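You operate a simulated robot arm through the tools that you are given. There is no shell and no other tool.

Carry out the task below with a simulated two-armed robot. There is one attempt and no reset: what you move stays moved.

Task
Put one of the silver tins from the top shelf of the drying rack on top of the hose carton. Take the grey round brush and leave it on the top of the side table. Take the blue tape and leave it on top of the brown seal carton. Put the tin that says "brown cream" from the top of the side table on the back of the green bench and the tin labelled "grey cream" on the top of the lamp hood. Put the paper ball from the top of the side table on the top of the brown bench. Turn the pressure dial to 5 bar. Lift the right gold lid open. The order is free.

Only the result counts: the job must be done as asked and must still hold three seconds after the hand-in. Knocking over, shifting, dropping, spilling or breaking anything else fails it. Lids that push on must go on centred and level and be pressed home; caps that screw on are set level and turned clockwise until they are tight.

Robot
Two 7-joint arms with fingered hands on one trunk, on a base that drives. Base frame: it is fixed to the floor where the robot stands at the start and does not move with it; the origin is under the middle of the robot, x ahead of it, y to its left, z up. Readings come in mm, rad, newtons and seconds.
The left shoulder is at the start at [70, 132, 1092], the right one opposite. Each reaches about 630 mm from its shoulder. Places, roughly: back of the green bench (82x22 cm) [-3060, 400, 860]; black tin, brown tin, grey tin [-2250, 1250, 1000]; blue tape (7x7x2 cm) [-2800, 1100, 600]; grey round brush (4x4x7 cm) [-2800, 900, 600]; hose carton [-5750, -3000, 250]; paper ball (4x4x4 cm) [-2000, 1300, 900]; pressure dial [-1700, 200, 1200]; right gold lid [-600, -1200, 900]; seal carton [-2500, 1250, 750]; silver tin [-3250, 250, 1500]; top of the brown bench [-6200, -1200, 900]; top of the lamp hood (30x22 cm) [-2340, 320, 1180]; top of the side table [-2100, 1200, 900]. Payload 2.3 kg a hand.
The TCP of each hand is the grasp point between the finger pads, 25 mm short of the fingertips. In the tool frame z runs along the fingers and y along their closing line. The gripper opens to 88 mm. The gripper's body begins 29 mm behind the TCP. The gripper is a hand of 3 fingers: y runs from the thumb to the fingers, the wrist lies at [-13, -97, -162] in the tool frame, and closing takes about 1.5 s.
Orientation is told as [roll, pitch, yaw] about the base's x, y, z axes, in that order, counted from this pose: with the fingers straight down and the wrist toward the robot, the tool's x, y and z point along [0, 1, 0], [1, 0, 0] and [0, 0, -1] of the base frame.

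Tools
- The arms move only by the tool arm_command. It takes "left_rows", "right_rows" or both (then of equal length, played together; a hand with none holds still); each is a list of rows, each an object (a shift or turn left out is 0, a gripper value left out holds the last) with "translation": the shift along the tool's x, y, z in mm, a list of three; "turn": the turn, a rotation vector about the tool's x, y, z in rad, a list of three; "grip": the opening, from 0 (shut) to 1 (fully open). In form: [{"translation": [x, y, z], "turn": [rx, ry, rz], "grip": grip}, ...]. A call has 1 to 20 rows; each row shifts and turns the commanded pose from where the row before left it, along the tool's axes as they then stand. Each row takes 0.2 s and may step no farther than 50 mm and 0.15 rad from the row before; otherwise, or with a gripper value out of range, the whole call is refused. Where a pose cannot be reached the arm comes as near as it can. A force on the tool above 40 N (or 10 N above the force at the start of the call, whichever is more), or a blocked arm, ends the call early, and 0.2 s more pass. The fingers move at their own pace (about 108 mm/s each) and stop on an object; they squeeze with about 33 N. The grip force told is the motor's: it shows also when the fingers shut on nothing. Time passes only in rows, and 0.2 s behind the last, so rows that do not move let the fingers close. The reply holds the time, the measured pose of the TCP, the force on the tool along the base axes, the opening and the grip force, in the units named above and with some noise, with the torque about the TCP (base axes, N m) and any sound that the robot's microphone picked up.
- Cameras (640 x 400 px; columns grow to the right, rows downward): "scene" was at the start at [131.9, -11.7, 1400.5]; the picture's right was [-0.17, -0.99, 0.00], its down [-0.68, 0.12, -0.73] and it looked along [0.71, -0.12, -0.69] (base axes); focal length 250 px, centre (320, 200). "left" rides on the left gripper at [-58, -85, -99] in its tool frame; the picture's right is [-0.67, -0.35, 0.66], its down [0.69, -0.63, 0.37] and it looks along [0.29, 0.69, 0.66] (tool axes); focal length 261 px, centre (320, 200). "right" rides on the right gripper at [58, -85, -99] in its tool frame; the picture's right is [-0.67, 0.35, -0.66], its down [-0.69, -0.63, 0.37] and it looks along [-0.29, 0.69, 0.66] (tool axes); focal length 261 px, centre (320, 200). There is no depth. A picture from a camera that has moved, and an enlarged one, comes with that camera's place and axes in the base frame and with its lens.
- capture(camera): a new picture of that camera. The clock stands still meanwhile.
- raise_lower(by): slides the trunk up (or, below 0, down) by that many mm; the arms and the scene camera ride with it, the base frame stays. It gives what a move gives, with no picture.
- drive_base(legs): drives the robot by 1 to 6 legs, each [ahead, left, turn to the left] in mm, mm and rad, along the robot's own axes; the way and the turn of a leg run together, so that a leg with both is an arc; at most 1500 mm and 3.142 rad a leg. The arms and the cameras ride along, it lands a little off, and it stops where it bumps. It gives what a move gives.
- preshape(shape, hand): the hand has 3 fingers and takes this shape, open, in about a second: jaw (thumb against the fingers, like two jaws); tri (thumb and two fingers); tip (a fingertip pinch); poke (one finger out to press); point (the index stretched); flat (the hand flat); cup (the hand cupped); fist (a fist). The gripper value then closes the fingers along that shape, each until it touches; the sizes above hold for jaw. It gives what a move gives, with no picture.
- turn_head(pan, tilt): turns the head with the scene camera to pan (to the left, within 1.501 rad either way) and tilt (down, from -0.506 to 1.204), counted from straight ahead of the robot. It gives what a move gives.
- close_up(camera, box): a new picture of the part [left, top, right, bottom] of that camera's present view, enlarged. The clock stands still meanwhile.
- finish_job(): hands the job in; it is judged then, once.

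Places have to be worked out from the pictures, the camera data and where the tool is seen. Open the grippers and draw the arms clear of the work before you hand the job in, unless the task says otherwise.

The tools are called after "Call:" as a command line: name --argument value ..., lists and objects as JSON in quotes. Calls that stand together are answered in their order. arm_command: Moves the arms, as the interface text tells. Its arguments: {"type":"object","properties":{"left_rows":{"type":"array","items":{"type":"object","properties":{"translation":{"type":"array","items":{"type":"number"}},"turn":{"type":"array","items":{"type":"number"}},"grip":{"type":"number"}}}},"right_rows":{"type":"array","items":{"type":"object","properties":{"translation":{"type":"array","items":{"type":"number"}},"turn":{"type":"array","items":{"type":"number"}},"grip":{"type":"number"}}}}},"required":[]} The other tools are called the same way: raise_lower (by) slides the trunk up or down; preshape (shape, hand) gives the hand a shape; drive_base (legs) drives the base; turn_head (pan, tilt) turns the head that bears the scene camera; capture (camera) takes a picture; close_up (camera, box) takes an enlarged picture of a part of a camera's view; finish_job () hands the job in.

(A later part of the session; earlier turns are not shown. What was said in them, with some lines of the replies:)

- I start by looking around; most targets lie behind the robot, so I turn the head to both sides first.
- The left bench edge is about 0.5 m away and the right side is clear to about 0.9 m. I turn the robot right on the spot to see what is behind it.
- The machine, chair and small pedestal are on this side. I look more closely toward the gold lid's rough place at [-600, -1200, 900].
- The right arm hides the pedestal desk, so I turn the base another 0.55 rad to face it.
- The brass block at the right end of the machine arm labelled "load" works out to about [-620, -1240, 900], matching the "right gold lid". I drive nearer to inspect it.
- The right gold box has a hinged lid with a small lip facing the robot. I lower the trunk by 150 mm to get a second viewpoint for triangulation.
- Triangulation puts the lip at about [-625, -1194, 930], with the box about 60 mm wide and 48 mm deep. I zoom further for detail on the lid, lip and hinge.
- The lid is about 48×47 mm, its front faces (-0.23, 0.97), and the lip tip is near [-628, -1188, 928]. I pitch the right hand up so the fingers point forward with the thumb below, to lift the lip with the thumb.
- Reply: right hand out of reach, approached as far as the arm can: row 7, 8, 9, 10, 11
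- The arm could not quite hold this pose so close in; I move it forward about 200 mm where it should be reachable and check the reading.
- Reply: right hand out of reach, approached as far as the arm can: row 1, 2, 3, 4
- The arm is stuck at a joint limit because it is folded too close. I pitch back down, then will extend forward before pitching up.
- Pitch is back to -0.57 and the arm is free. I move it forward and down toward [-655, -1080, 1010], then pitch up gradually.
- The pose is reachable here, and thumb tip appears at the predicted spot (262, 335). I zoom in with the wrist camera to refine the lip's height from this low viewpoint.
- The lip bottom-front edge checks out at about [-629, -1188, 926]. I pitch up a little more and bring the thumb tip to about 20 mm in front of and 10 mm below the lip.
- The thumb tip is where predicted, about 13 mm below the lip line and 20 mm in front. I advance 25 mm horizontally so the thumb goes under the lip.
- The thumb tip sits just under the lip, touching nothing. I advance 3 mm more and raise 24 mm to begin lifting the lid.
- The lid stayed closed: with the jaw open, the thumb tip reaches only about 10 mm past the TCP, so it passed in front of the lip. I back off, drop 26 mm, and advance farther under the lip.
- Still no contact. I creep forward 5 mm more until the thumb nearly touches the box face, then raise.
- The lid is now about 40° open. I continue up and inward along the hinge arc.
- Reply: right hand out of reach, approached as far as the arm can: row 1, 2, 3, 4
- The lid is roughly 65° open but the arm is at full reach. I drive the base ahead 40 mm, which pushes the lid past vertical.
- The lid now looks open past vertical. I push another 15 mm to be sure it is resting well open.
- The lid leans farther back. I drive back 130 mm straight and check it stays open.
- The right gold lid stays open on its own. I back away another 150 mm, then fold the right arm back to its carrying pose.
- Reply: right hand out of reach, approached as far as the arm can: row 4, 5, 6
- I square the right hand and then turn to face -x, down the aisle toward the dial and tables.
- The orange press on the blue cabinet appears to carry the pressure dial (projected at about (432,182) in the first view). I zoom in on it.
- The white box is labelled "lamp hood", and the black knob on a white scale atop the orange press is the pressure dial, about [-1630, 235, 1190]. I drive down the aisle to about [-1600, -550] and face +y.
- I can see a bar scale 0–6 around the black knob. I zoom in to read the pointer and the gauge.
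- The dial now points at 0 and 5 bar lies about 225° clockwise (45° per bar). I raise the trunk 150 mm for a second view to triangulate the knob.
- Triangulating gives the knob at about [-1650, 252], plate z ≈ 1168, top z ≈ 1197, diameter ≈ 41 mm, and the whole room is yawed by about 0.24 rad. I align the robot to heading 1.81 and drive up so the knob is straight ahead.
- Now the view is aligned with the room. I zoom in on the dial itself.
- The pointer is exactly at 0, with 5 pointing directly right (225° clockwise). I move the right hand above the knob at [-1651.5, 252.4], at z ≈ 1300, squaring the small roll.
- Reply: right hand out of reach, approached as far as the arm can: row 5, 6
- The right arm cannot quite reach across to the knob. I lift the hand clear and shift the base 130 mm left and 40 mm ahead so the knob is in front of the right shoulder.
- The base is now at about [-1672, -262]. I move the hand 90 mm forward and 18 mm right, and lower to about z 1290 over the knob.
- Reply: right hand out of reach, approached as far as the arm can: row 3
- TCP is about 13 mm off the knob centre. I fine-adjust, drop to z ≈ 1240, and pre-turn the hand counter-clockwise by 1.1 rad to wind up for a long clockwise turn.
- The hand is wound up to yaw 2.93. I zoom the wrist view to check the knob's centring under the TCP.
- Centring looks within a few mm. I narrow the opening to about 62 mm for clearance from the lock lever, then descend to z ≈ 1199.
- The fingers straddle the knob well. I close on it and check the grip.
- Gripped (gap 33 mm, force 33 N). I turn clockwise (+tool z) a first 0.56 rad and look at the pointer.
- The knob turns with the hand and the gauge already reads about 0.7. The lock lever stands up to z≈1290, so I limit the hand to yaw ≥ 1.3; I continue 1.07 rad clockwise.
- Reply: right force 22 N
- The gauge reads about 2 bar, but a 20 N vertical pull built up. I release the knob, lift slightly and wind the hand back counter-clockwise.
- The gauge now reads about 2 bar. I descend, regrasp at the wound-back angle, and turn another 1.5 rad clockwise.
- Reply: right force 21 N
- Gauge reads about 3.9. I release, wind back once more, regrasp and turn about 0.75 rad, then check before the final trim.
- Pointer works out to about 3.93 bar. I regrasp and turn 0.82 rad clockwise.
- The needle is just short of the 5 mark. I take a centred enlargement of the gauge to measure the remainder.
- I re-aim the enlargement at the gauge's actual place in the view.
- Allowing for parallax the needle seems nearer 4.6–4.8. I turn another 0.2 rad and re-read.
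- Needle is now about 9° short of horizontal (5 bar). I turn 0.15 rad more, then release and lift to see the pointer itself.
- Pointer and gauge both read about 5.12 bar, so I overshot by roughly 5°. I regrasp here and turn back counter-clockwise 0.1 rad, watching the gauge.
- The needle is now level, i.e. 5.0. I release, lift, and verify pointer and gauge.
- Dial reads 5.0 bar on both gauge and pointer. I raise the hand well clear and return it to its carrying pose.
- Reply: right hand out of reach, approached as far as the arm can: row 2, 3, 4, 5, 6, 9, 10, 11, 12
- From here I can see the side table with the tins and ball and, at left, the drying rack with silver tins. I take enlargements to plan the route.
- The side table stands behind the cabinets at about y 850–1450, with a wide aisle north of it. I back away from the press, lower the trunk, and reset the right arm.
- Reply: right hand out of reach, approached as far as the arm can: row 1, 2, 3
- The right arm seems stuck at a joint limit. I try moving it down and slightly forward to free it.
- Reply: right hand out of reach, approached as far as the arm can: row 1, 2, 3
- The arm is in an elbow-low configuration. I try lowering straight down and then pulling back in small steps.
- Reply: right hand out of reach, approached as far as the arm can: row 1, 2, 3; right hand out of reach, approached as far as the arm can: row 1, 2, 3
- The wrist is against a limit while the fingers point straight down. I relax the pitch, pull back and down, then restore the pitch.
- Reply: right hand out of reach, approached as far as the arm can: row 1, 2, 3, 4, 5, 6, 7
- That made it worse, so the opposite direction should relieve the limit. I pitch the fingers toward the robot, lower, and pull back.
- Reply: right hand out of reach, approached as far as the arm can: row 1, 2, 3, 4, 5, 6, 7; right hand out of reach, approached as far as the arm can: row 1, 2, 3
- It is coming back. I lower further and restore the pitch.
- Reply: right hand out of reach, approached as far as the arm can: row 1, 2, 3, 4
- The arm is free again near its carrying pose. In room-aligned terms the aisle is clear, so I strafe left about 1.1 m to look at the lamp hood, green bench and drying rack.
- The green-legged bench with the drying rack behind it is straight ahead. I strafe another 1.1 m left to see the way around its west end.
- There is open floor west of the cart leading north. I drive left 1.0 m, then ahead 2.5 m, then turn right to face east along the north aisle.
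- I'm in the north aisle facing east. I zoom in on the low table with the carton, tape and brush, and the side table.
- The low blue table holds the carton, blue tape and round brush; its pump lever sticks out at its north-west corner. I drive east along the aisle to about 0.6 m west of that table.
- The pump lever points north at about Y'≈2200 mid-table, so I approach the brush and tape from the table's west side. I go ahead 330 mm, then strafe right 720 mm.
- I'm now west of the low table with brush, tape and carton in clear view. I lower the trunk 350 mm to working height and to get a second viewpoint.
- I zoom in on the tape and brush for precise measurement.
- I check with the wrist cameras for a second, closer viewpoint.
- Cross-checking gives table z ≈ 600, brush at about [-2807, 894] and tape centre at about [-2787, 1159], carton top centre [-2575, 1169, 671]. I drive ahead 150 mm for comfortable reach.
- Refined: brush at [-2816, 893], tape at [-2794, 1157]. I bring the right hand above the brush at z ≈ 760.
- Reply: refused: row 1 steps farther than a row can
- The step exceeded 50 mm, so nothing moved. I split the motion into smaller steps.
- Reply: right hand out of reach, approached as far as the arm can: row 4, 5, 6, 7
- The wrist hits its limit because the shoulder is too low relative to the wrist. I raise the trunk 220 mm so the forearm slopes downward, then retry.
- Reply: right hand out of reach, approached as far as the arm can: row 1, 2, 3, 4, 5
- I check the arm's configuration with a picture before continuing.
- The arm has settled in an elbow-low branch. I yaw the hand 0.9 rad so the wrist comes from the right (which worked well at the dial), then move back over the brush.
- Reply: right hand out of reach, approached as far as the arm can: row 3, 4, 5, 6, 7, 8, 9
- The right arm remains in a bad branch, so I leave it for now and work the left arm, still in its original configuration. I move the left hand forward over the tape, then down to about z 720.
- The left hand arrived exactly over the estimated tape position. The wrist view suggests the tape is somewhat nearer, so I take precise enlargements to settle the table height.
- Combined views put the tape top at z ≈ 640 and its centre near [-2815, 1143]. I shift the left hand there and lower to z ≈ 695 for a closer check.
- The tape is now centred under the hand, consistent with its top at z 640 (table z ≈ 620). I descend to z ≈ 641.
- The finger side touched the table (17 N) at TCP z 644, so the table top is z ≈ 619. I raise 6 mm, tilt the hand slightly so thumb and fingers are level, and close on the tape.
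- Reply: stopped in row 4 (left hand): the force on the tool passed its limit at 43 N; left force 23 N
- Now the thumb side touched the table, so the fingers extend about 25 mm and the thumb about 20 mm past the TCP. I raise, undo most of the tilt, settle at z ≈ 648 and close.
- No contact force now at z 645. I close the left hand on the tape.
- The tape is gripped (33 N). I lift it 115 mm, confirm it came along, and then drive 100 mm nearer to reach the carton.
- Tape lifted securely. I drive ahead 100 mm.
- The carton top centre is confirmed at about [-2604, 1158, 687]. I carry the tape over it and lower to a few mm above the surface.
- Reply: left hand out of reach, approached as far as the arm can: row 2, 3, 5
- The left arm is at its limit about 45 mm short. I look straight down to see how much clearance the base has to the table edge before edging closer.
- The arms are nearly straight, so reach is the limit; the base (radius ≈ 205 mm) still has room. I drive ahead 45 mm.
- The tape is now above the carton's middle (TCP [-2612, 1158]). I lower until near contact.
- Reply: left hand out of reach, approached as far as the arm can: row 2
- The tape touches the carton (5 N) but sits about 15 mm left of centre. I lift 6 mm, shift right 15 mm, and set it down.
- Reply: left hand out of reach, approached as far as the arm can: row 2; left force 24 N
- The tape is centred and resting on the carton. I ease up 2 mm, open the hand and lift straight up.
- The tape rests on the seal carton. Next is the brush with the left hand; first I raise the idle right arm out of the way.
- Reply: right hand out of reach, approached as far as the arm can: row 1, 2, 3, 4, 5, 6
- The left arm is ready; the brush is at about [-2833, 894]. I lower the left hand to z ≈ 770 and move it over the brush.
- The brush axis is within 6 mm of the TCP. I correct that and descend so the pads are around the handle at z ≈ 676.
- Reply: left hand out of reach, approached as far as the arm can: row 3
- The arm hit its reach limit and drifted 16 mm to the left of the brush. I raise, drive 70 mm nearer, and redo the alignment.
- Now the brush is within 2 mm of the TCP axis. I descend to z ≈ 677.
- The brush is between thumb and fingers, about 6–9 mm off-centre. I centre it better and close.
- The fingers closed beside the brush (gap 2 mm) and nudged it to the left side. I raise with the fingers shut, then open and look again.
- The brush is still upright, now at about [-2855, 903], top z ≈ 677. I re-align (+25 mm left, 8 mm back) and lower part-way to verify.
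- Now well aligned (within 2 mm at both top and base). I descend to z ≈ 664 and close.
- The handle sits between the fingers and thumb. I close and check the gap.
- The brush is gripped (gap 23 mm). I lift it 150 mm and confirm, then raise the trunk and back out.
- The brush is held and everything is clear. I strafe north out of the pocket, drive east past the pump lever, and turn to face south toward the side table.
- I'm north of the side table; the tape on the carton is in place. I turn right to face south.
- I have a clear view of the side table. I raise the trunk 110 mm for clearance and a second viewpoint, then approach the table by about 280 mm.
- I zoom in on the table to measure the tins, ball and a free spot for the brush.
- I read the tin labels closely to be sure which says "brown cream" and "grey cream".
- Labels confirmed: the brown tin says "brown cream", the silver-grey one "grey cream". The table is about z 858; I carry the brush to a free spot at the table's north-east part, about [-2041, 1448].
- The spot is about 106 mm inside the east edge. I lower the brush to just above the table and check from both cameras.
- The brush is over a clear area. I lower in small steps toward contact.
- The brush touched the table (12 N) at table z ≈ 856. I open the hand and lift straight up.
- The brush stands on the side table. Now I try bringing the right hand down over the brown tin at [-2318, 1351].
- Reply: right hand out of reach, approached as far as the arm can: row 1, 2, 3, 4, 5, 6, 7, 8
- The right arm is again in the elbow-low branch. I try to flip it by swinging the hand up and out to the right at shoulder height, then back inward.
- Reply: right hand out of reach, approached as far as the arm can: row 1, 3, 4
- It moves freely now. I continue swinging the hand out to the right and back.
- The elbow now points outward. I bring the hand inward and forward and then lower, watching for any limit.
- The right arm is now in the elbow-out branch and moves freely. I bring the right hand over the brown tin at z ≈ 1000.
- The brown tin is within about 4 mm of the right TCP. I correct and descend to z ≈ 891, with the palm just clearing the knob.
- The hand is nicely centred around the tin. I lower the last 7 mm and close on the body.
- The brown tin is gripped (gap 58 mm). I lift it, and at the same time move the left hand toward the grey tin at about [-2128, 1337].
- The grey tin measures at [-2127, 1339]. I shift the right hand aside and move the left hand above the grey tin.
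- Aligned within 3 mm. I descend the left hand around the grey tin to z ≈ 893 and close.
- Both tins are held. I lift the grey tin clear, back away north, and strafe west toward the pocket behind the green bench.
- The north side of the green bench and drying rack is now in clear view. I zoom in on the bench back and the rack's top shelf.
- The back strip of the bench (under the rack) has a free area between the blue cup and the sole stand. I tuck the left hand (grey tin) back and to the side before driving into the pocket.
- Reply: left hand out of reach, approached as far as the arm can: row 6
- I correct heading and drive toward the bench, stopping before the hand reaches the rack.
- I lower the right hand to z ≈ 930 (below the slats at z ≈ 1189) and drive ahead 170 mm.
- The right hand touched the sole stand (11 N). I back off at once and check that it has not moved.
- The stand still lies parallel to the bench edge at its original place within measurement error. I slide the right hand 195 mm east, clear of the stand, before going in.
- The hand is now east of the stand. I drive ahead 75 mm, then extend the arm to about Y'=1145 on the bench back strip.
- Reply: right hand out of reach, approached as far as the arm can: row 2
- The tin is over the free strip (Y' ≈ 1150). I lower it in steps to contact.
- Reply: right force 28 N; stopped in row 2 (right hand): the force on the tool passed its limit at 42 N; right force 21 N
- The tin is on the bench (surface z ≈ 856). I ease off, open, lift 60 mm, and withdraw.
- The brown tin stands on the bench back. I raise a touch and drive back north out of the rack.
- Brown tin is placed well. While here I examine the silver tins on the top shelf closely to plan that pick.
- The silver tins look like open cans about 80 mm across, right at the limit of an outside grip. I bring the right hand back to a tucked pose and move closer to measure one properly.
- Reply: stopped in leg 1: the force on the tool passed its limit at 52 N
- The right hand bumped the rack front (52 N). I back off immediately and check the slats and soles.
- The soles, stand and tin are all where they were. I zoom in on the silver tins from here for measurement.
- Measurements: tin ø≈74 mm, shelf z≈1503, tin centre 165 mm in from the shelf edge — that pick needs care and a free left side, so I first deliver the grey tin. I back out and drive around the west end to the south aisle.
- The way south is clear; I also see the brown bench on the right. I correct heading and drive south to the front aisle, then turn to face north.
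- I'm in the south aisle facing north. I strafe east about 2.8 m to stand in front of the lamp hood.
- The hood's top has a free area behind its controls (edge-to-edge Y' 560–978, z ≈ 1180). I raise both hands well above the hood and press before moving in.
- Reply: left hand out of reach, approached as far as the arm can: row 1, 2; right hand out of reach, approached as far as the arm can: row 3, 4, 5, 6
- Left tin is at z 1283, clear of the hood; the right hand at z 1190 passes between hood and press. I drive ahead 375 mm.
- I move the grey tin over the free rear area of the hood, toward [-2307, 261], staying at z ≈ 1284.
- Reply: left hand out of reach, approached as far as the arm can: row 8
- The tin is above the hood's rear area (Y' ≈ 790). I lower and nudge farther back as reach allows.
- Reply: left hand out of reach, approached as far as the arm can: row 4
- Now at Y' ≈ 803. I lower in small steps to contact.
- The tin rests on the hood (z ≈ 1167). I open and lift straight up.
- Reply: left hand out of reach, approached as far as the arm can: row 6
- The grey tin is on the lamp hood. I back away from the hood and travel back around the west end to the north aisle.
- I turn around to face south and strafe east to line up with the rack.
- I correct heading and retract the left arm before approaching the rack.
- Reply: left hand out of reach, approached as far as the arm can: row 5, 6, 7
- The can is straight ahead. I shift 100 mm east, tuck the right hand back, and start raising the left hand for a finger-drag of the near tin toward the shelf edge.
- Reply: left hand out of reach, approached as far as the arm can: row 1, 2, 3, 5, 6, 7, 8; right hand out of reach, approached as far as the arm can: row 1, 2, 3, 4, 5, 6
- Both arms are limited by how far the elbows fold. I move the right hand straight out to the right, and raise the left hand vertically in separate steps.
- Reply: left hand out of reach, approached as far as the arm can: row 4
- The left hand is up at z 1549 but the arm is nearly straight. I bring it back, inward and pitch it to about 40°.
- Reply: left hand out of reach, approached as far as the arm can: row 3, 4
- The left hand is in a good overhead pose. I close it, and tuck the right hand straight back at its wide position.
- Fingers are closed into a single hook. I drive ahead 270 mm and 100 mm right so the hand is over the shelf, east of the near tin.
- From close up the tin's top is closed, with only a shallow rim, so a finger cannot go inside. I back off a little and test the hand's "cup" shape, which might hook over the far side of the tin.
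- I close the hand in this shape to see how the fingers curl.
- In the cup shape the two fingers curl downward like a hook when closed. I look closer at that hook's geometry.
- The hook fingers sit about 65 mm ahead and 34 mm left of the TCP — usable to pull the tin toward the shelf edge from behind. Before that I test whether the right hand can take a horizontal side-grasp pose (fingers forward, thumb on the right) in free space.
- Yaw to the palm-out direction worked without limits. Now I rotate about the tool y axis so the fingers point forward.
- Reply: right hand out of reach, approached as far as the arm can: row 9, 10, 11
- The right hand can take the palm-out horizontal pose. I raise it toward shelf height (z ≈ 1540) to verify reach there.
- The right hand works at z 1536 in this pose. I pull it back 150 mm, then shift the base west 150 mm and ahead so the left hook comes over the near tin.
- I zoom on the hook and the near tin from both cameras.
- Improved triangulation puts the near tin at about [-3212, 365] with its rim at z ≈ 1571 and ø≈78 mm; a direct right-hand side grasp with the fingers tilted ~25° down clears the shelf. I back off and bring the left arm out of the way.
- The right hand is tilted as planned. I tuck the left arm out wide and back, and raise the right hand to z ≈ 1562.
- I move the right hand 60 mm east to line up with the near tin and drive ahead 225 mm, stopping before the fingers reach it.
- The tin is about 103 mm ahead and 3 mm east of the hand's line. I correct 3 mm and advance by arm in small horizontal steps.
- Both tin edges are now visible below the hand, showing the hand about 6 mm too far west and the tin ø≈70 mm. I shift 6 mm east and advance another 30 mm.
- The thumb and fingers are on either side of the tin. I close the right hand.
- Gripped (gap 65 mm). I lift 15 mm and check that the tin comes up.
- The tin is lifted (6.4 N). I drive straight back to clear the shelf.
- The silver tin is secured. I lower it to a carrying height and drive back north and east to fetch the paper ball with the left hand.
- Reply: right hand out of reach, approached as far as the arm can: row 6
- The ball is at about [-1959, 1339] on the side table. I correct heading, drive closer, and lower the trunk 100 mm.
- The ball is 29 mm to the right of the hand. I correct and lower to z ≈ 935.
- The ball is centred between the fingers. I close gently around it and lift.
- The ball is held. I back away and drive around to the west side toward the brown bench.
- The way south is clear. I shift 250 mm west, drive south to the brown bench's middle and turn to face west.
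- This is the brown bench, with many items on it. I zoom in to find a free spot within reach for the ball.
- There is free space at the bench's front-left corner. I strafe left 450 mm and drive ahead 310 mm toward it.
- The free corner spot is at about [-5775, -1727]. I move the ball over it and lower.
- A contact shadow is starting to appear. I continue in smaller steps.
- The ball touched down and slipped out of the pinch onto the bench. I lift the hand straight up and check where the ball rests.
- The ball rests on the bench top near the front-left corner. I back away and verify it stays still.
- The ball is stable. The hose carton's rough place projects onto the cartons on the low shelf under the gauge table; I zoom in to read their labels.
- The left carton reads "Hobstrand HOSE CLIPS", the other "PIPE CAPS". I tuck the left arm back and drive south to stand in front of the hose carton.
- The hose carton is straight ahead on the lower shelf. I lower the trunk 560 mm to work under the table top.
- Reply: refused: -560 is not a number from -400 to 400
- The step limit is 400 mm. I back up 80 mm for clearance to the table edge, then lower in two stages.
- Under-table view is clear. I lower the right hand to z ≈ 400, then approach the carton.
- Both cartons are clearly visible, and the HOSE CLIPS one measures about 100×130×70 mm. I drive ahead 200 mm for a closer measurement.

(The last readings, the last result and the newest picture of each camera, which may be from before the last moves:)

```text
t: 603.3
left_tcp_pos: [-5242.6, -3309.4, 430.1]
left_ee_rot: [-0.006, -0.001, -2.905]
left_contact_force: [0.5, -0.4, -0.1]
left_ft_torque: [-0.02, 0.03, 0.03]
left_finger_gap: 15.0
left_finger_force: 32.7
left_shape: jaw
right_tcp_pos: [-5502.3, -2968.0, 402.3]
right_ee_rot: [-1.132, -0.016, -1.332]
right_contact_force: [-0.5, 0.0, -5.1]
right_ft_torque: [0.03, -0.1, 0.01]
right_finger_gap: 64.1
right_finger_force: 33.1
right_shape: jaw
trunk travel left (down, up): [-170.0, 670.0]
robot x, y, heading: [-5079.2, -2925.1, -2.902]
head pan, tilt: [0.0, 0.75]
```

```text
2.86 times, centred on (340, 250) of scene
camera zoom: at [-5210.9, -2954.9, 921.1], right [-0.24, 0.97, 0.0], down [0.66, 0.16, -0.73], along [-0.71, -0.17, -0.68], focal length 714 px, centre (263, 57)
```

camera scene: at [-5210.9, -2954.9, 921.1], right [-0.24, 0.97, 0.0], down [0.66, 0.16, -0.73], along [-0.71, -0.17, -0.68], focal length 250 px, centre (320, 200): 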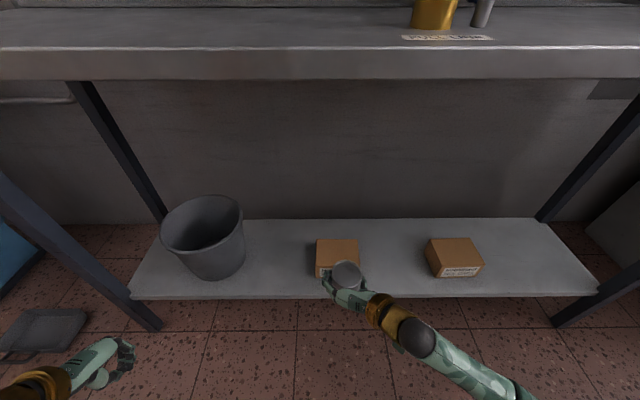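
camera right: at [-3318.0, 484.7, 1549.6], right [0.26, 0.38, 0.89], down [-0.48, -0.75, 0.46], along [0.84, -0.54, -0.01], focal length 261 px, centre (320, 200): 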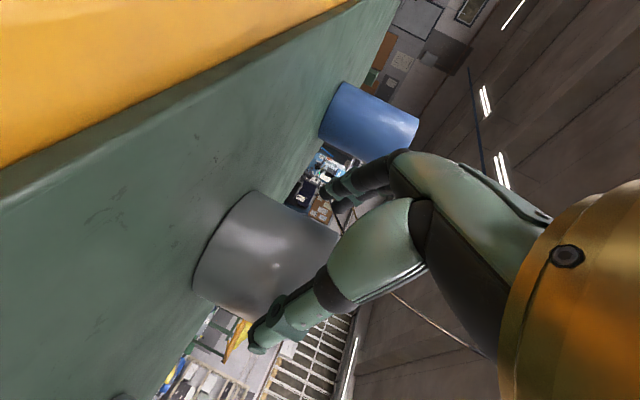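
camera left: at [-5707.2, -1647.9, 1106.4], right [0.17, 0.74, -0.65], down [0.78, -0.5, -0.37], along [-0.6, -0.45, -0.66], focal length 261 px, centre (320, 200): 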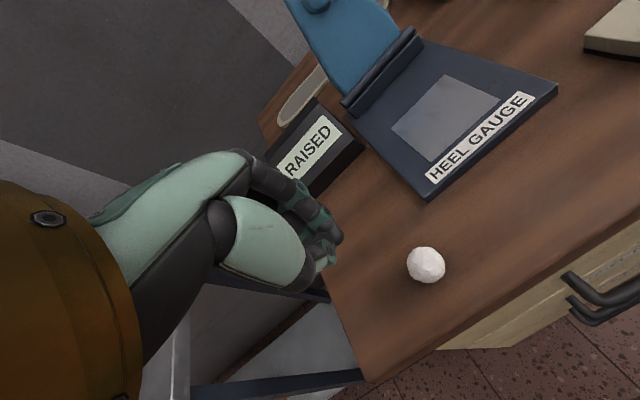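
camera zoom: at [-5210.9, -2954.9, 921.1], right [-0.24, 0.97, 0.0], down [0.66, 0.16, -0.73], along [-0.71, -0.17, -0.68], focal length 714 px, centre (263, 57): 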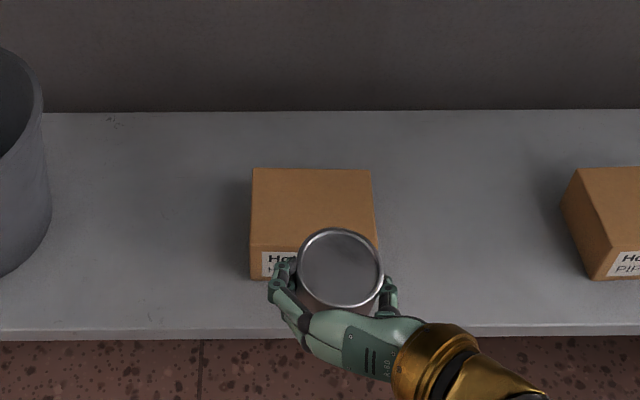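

The carton top is at about z 298, its centre 575 mm ahead and 51 mm right of the robot. I drive 80 mm ahead and bring the tin over it with the arm.

Call:
drive_base --legs '[[80, 0, 0]]'

Call:
arm_command --right_rows '[{"translation": [-9, 2.3, 20]}, {"translation": [-9, 2.3, 20]}, {"translation": [-9, 2.4, 20]}, {"turn": [0, 0, 0]}, {"turn": [0, 0, 0]}]'

Call:
close_up --camera "scene" --box '[260, 180, 420, 320]'

Call:
capture --camera "right"

```text
t: 604.4
left_tcp_pos: [-5318.9, -3328.6, 431.0]
left_ee_rot: [-0.006, -0.001, -2.906]
left_contact_force: [-0.4, -0.3, -0.2]
left_ft_torque: [0.01, 0.01, 0.03]
left_finger_gap: 15.0
left_finger_force: 33.3
left_shape: jaw
right_tcp_pos: [-5581.3, -2987.9, 401.1]
right_ee_rot: [-1.135, -0.016, -1.334]
right_contact_force: [0.6, 0.0, -5.6]
right_ft_torque: [0.0, -0.12, 0.03]
right_finger_gap: 63.9
right_finger_force: 32.5
right_shape: jaw
trunk travel left (down, up): [-170.0, 670.0]
robot x, y, heading: [-5158.7, -2944.3, -2.905]
head pan, tilt: [0.0, 0.75]
```

```text
t: 605.6
left_tcp_pos: [-5318.4, -3327.9, 429.7]
left_ee_rot: [-0.005, -0.001, -2.903]
left_contact_force: [-0.4, 0.2, -0.3]
left_ft_torque: [0.0, 0.01, -0.01]
left_finger_gap: 15.0
left_finger_force: 33.2
left_shape: jaw
right_tcp_pos: [-5643.9, -3010.5, 401.7]
right_ee_rot: [-1.132, -0.015, -1.332]
right_contact_force: [-0.4, -0.1, -5.4]
right_ft_torque: [0.05, -0.12, -0.01]
right_finger_gap: 63.9
right_finger_force: 33.1
right_shape: jaw
trunk travel left (down, up): [-170.0, 670.0]
robot x, y, heading: [-5157.8, -2947.6, -2.899]
head pan, tilt: [0.0, 0.75]
```

```text
2.86 times, centred on (340, 250) of scene
camera zoom: at [-5288.0, -2973.7, 921.0], right [-0.24, 0.97, 0.0], down [0.66, 0.16, -0.73], along [-0.71, -0.17, -0.68], focal length 714 px, centre (263, 57)
```

zoom: 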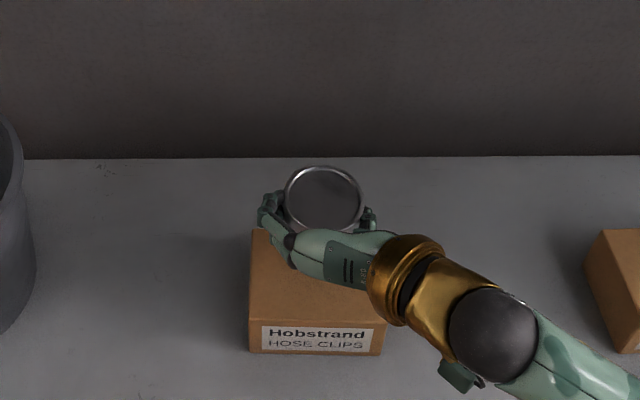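

```text
taken
camera right: at [-5551.9, -2902.4, 389.0], right [0.38, -0.25, 0.89], down [-0.75, 0.47, 0.46], along [-0.54, -0.84, -0.01], focal length 261 px, centre (320, 200)
```

right: 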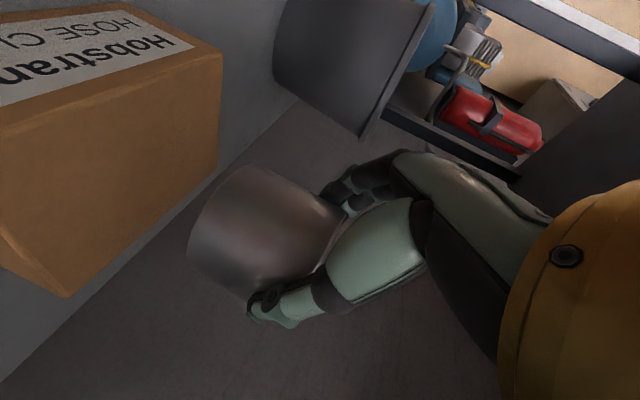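

The tin is over the carton centre (within about 7 mm). I lower it toward the carton top in steps.

Call:
arm_command --right_rows '[{"translation": [2, 0, -4]}, {"translation": [18, 0, 8.4]}, {"translation": [18, 0, 8.4]}, {"translation": [5, 0, 2.3]}, {"turn": [0, 0, 0]}]'

Call:
close_up --camera "scene" --box '[260, 180, 420, 320]'

Call:
capture --camera "right"

```text
t: 606.8
left_tcp_pos: [-5318.6, -3327.0, 430.8]
left_ee_rot: [-0.005, 0.001, -2.905]
left_contact_force: [0.6, 0.4, 0.3]
left_ft_torque: [0.05, -0.02, 0.01]
left_finger_gap: 14.9
left_finger_force: 32.9
left_shape: jaw
right_tcp_pos: [-5638.2, -3009.6, 354.2]
right_ee_rot: [-1.134, -0.017, -1.332]
right_contact_force: [-0.3, -0.5, -2.3]
right_ft_torque: [0.05, -0.08, 0.03]
right_finger_gap: 64.3
right_finger_force: 33.1
right_shape: jaw
trunk travel left (down, up): [-170.0, 670.0]
robot x, y, heading: [-5158.0, -2944.1, -2.904]
head pan, tilt: [0.0, 0.75]
```

```text
2.86 times, centred on (340, 250) of scene
camera zoom: at [-5287.5, -2973.8, 921.1], right [-0.24, 0.97, 0.0], down [0.66, 0.16, -0.73], along [-0.71, -0.17, -0.68], focal length 714 px, centre (263, 57)
```

zoom: 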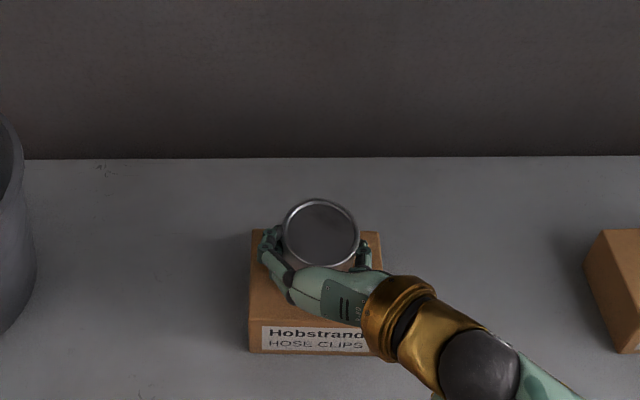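

```text
taken
camera right: at [-5546.2, -2901.1, 342.8], right [0.38, -0.25, 0.89], down [-0.75, 0.47, 0.46], along [-0.54, -0.84, -0.01], focal length 261 px, centre (320, 200)
```

right: 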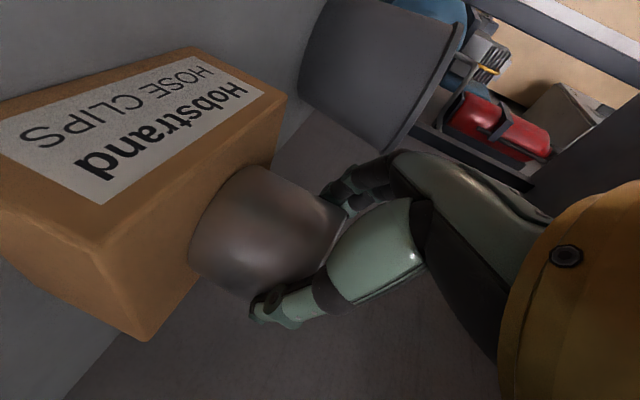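

The load dropped from 5.4 N to 2.3 N, so the tin is just touching. I lower 3 mm more and read the force.

Call:
arm_command --right_rows '[{"translation": [2.7, 0, 1.3]}, {"turn": [0, 0, 0]}]'

```text
t: 607.4
left_tcp_pos: [-5318.5, -3328.3, 430.2]
left_ee_rot: [-0.004, -0.001, -2.904]
left_contact_force: [0.2, -0.3, -0.7]
left_ft_torque: [0.0, 0.02, 0.01]
left_finger_gap: 15.1
left_finger_force: 33.3
left_shape: jaw
right_tcp_pos: [-5637.4, -3010.0, 353.8]
right_ee_rot: [-1.134, -0.016, -1.332]
right_contact_force: [0.1, -2.4, -1.0]
right_ft_torque: [0.03, -0.03, 0.01]
right_finger_gap: 64.5
right_finger_force: 33.1
right_shape: jaw
trunk travel left (down, up): [-170.0, 670.0]
robot x, y, heading: [-5156.2, -2942.6, -2.902]
head pan, tilt: [0.0, 0.75]
```

Call:
arm_command --right_rows '[{"translation": [2.7, 0, 1.3]}, {"turn": [0, 0, 0]}]'

Call:
close_up --camera "right" --box '[150, 130, 370, 350]'

```text
t: 608.0
left_tcp_pos: [-5318.0, -3327.3, 430.1]
left_ee_rot: [-0.007, -0.001, -2.904]
left_contact_force: [-0.4, -0.2, 0.5]
left_ft_torque: [0.03, 0.03, 0.0]
left_finger_gap: 15.0
left_finger_force: 33.0
left_shape: jaw
right_tcp_pos: [-5638.0, -3009.6, 350.6]
right_ee_rot: [-1.134, -0.015, -1.332]
right_contact_force: [0.9, -1.7, -0.1]
right_ft_torque: [0.05, -0.06, 0.01]
right_finger_gap: 64.6
right_finger_force: 33.5
right_shape: jaw
trunk travel left (down, up): [-170.0, 670.0]
robot x, y, heading: [-5159.0, -2947.3, -2.904]
head pan, tilt: [0.0, 0.75]
```

```text
1.82 times, centred on (260, 240) of right
camera zoom: at [-5546.6, -2900.9, 338.4], right [0.38, -0.25, 0.89], down [-0.75, 0.47, 0.46], along [-0.54, -0.84, -0.01], focal length 474 px, centre (429, 127)
```

zoom: 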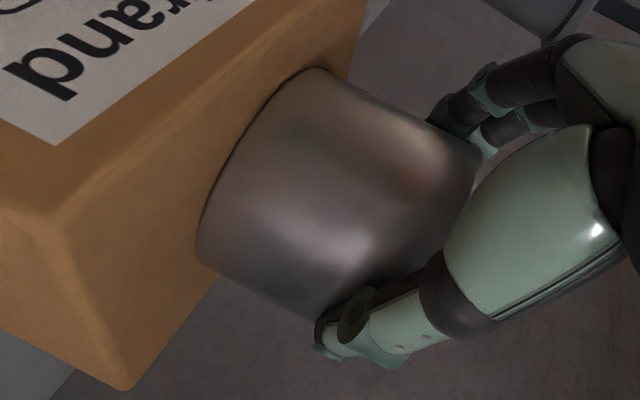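

The tin rests squarely on the carton. I open the right hand and check it stays.

Call:
arm_command --right_rows '[{"grip": 1.0}, {"grip": 1.0}, {"grip": 1.0}, {"turn": [0, 0, 0]}]'

Call:
close_up --camera "scene" --box '[260, 180, 420, 320]'

Call:
close_up --camera "right" --box '[150, 130, 370, 350]'

```text
t: 609.0
left_tcp_pos: [-5318.6, -3327.3, 431.3]
left_ee_rot: [-0.005, 0.001, -2.903]
left_contact_force: [0.1, 0.2, -0.6]
left_ft_torque: [0.01, 0.01, 0.01]
left_finger_gap: 15.0
left_finger_force: 32.8
left_shape: jaw
right_tcp_pos: [-5638.6, -3008.3, 349.2]
right_ee_rot: [-1.132, -0.017, -1.332]
right_contact_force: [0.6, -0.7, -0.2]
right_ft_torque: [-0.05, 0.0, 0.01]
right_finger_gap: 87.6
right_finger_force: 0.1
right_shape: jaw
trunk travel left (down, up): [-170.0, 670.0]
robot x, y, heading: [-5158.5, -2949.0, -2.901]
head pan, tilt: [0.0, 0.75]
```

```text
2.86 times, centred on (340, 250) of scene
camera zoom: at [-5287.0, -2973.6, 921.2], right [-0.24, 0.97, 0.0], down [0.66, 0.16, -0.73], along [-0.71, -0.17, -0.68], focal length 714 px, centre (263, 57)
```

zoom: 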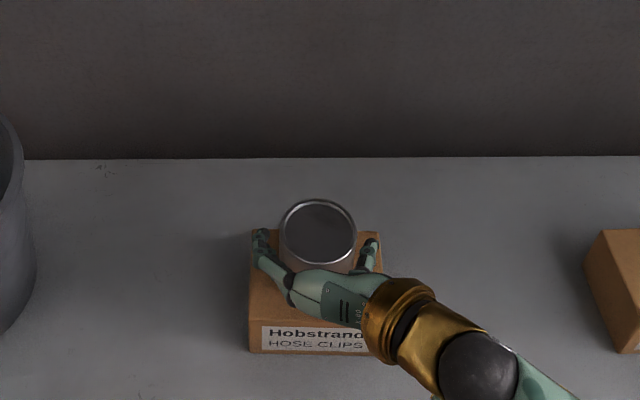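

```text
1.82 times, centred on (260, 240) of right
camera zoom: at [-5546.7, -2900.7, 338.3], right [0.38, -0.25, 0.89], down [-0.75, 0.47, 0.46], along [-0.54, -0.84, -0.01], focal length 474 px, centre (429, 127)
```

zoom: 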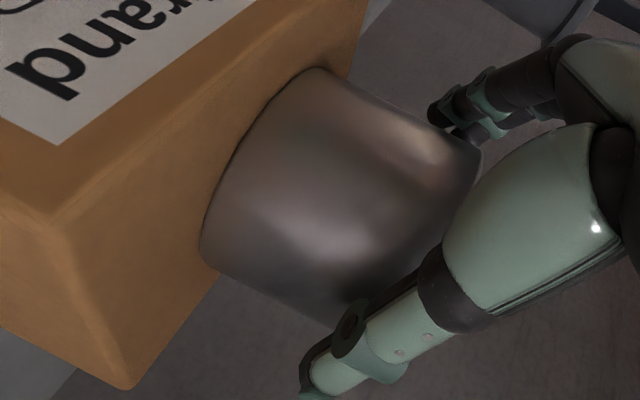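

The tin stays put. I withdraw the hand straight back, then drive back and verify.

Call:
arm_command --right_rows '[{"translation": [6, 0, -13]}, {"translation": [8.4, 0, -18]}, {"translation": [8.4, 0, -18]}, {"translation": [8.4, 0, -18]}, {"turn": [0, 0, 0]}]'

Call:
drive_base --legs '[[-350, 0, 0]]'

Call:
turn_head --pan 0.0 --tilt 0.5

Call:
capture --camera "scene"

Call:
close_up --camera "scene" --box '[270, 200, 430, 310]'

```text
t: 610.2
left_tcp_pos: [-5318.9, -3327.0, 431.6]
left_ee_rot: [-0.006, 0.001, -2.904]
left_contact_force: [0.0, -0.3, -0.2]
left_ft_torque: [-0.02, -0.01, 0.0]
left_finger_gap: 14.7
left_finger_force: 33.0
left_shape: jaw
right_tcp_pos: [-5563.8, -2991.3, 349.8]
right_ee_rot: [-1.135, -0.015, -1.335]
right_contact_force: [-0.3, 0.3, 0.2]
right_ft_torque: [0.04, 0.02, -0.01]
right_finger_gap: 87.5
right_finger_force: 0.1
right_shape: jaw
trunk travel left (down, up): [-170.0, 670.0]
robot x, y, heading: [-5158.2, -2947.2, -2.904]
head pan, tilt: [0.0, 0.75]
```

```text
t: 612.5
left_tcp_pos: [-4982.7, -3245.1, 432.1]
left_ee_rot: [-0.005, 0.0, -2.91]
left_contact_force: [-1.1, -0.2, -0.8]
left_ft_torque: [0.02, -0.03, 0.03]
left_finger_gap: 15.0
left_finger_force: 33.1
left_shape: jaw
right_tcp_pos: [-5229.3, -2908.8, 350.3]
right_ee_rot: [-1.134, -0.017, -1.339]
right_contact_force: [0.1, 0.2, -0.3]
right_ft_torque: [-0.04, -0.02, -0.02]
right_finger_gap: 87.6
right_finger_force: 0.1
right_shape: jaw
trunk travel left (down, up): [-170.0, 670.0]
robot x, y, heading: [-4820.0, -2861.2, -2.907]
head pan, tilt: [0.0, 0.75]
```

```text
t: 613.2
left_tcp_pos: [-4982.2, -3246.4, 431.8]
left_ee_rot: [-0.006, 0.001, -2.909]
left_contact_force: [-0.7, 0.4, 0.1]
left_ft_torque: [0.0, 0.02, 0.03]
left_finger_gap: 14.9
left_finger_force: 33.4
left_shape: jaw
right_tcp_pos: [-5229.6, -2908.9, 350.4]
right_ee_rot: [-1.135, -0.013, -1.338]
right_contact_force: [0.0, -0.8, 0.9]
right_ft_torque: [0.0, -0.01, 0.0]
right_finger_gap: 87.6
right_finger_force: 0.0
right_shape: jaw
trunk travel left (down, up): [-170.0, 670.0]
robot x, y, heading: [-4823.5, -2862.1, -2.906]
head pan, tilt: [0.0, 0.499]
```

```text
taken
camera scene: at [-4958.1, -2893.5, 943.1], right [-0.23, 0.97, 0.0], down [0.47, 0.11, -0.88], along [-0.85, -0.2, -0.48], focal length 250 px, centre (320, 200)
```

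scene: 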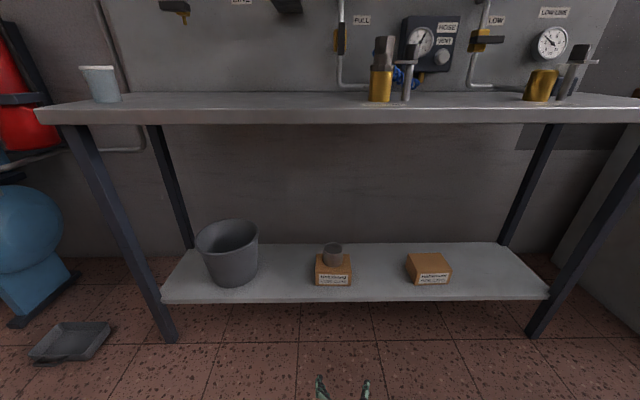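

```text
3.64 times, centred on (350, 255) of scene
camera zoom: at [-4958.1, -2893.5, 943.1], right [-0.23, 0.97, 0.0], down [0.47, 0.11, -0.88], along [-0.85, -0.2, -0.48], focal length 908 px, centre (211, 0)
```

zoom: 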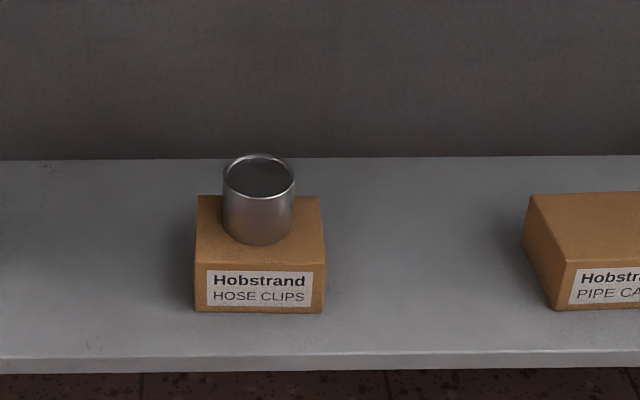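

The silver tin stands upright on the HOSE CLIPS carton. I check the left hand (its gap reads 15 mm) before opening it.

Call:
capture --camera "left"

Call:
close_up --camera "left" --box '[240, 160, 400, 320]'

```text
taken
camera left: at [-4913.0, -3169.9, 530.8], right [0.18, 0.74, -0.65], down [0.77, -0.52, -0.37], along [-0.61, -0.43, -0.66], focal length 261 px, centre (320, 200)
```

left: 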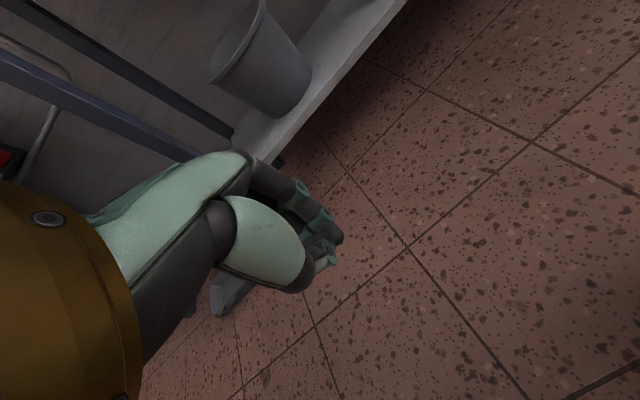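

```text
2.50 times, centred on (320, 240) of left
camera zoom: at [-4913.0, -3169.9, 530.8], right [0.18, 0.74, -0.65], down [0.77, -0.52, -0.37], along [-0.61, -0.43, -0.66], focal length 652 px, centre (320, 100)
```

zoom: 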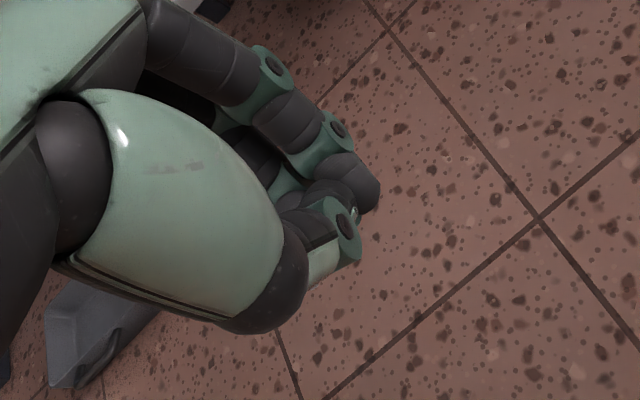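

The left hand is empty, just overlapped fingers. I open it, raise the trunk to a neutral height well clear of everything, and take a last look toward the ball.

Call:
arm_command --left_rows '[{"grip": 1.0}, {"grip": 1.0}, {"grip": 1.0}, {"turn": [0, 0, 0]}]'

Call:
drive_base --legs '[[-250, 0, 0]]'

Call:
raise_lower --by 390

Call:
turn_head --pan -0.5 --tilt 0.35

Call:
capture --camera "scene"

Call:
turn_head --pan 0.0 --tilt 0.45

Call:
capture --camera "scene"

```text
t: 614.2
left_tcp_pos: [-4983.2, -3245.7, 432.0]
left_ee_rot: [-0.006, 0.0, -2.909]
left_contact_force: [0.5, 0.1, -0.1]
left_ft_torque: [0.02, 0.02, 0.01]
left_finger_gap: 87.7
left_finger_force: 0.1
left_shape: jaw
right_tcp_pos: [-5228.7, -2908.6, 351.1]
right_ee_rot: [-1.136, -0.013, -1.337]
right_contact_force: [0.0, 0.2, -0.6]
right_ft_torque: [-0.01, -0.03, 0.01]
right_finger_gap: 87.6
right_finger_force: 0.0
right_shape: jaw
trunk travel left (down, up): [-170.0, 670.0]
robot x, y, heading: [-4819.1, -2859.0, -2.907]
head pan, tilt: [0.0, 0.499]
```

```text
t: 616.0
left_tcp_pos: [-4748.7, -3189.2, 430.9]
left_ee_rot: [-0.007, -0.001, -2.915]
left_contact_force: [0.6, 0.2, 0.0]
left_ft_torque: [0.02, 0.02, 0.01]
left_finger_gap: 87.5
left_finger_force: 0.0
left_shape: jaw
right_tcp_pos: [-4992.0, -2850.3, 349.7]
right_ee_rot: [-1.133, -0.014, -1.347]
right_contact_force: [-0.6, -0.6, 0.2]
right_ft_torque: [-0.03, -0.02, 0.02]
right_finger_gap: 87.5
right_finger_force: 0.0
right_shape: jaw
trunk travel left (down, up): [-170.0, 670.0]
robot x, y, heading: [-4586.3, -2807.5, -2.913]
head pan, tilt: [0.0, 0.499]
```

```text
t: 619.8
left_tcp_pos: [-4748.0, -3188.4, 820.4]
left_ee_rot: [-0.005, 0.001, -2.915]
left_contact_force: [-0.6, 0.1, 0.0]
left_ft_torque: [0.0, -0.01, 0.03]
left_finger_gap: 87.5
left_finger_force: 0.1
left_shape: jaw
right_tcp_pos: [-4991.1, -2849.0, 739.3]
right_ee_rot: [-1.134, -0.014, -1.347]
right_contact_force: [-0.6, 0.6, -0.1]
right_ft_torque: [-0.01, -0.01, -0.02]
right_finger_gap: 87.6
right_finger_force: 0.0
right_shape: jaw
trunk travel left (down, up): [-560.0, 280.0]
robot x, y, heading: [-4582.7, -2809.2, -2.917]
head pan, tilt: [0.0, 0.499]
```

```text
t: 620.7
left_tcp_pos: [-4749.3, -3188.3, 821.2]
left_ee_rot: [-0.006, -0.001, -2.916]
left_contact_force: [0.1, -0.2, 0.6]
left_ft_torque: [0.02, -0.01, -0.02]
left_finger_gap: 87.5
left_finger_force: 0.0
left_shape: jaw
right_tcp_pos: [-4991.2, -2849.6, 740.1]
right_ee_rot: [-1.136, -0.015, -1.346]
right_contact_force: [-0.1, 0.1, -0.5]
right_ft_torque: [-0.02, 0.02, 0.02]
right_finger_gap: 87.6
right_finger_force: 0.0
right_shape: jaw
trunk travel left (down, up): [-560.0, 280.0]
robot x, y, heading: [-4583.8, -2807.2, -2.917]
head pan, tilt: [-0.499, 0.351]
```

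```text
taken
camera scene: at [-4722.2, -2791.5, 1346.8], right [0.27, 0.96, 0.0], down [0.33, -0.09, -0.94], along [-0.9, 0.25, -0.34], focal length 250 px, centre (320, 200)
```

scene: 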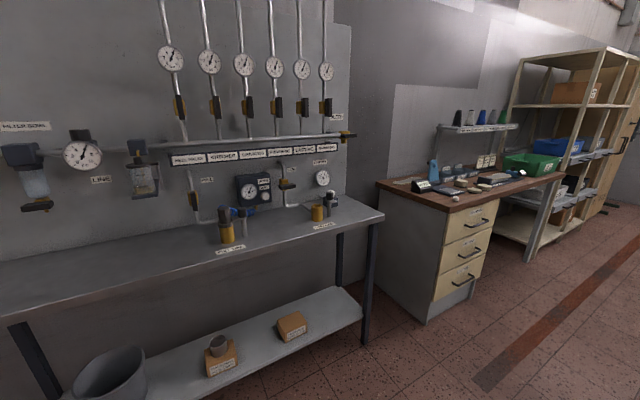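

```text
t: 621.6
left_tcp_pos: [-4748.4, -3188.0, 821.3]
left_ee_rot: [-0.005, 0.0, -2.916]
left_contact_force: [0.4, -0.6, 1.2]
left_ft_torque: [-0.02, 0.03, -0.03]
left_finger_gap: 87.6
left_finger_force: 0.1
left_shape: jaw
right_tcp_pos: [-4991.8, -2849.5, 740.7]
right_ee_rot: [-1.134, -0.017, -1.344]
right_contact_force: [0.5, 0.3, 0.0]
right_ft_torque: [0.0, -0.03, -0.03]
right_finger_gap: 87.5
right_finger_force: 0.1
right_shape: jaw
trunk travel left (down, up): [-560.0, 280.0]
robot x, y, heading: [-4582.6, -2811.4, -2.916]
head pan, tilt: [0.0, 0.45]
```

```text
taken
camera scene: at [-4722.1, -2836.9, 1337.7], right [-0.22, 0.97, 0.0], down [0.42, 0.1, -0.9], along [-0.88, -0.2, -0.44], focal length 250 px, centre (320, 200)
```

scene: 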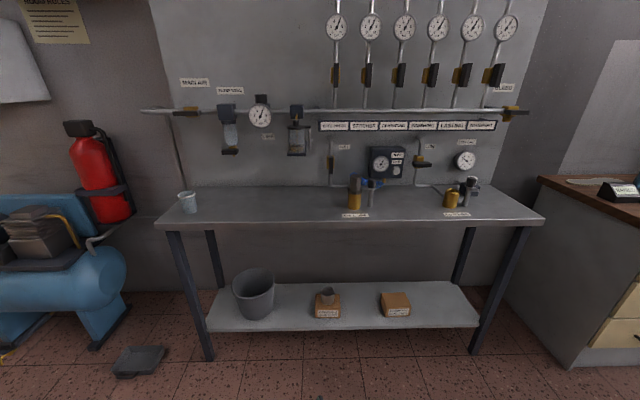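

Everything is placed: the ball is on the brown bench, the silver tin is on the hose carton, both grippers are open and the arms are clear. I hand the job in.

Call:
finish_job

```text
The job is handed in.
```

All eight parts of the task are done and the job is handed in. Both grippers are open and the arms are clear.

- **Silver tin:** standing upright on the carton labelled "HOSE CLIPS".
- **Grey round brush:** standing on the top of the side table.
- **Blue tape:** lying on the brown seal carton.
- **"Brown cream" tin:** on the back strip of the green bench, under the drying rack.
- **"Grey cream" tin:** on the lamp hood, behind its controls.
- **Paper ball:** on the top of the brown bench, about 5 cm in from the front edge near its left corner. It slipped out of the grip when it touched down, but has lain still since.
- **Pressure dial:** at 5 bar on both the pointer and the gauge.
- **Right gold lid:** open and held on its own after I let go. I last saw it early in the job and did not go back to check it.

Two contacts could matter:

- **Sole stand:** the right hand touched the "size 38" stand on the green bench at about 11 N. It measured as unmoved afterwards.
- **Drying rack:** the hand bumped the rack front at about 52 N. In the pictures taken after, the soles on the slats looked as before.
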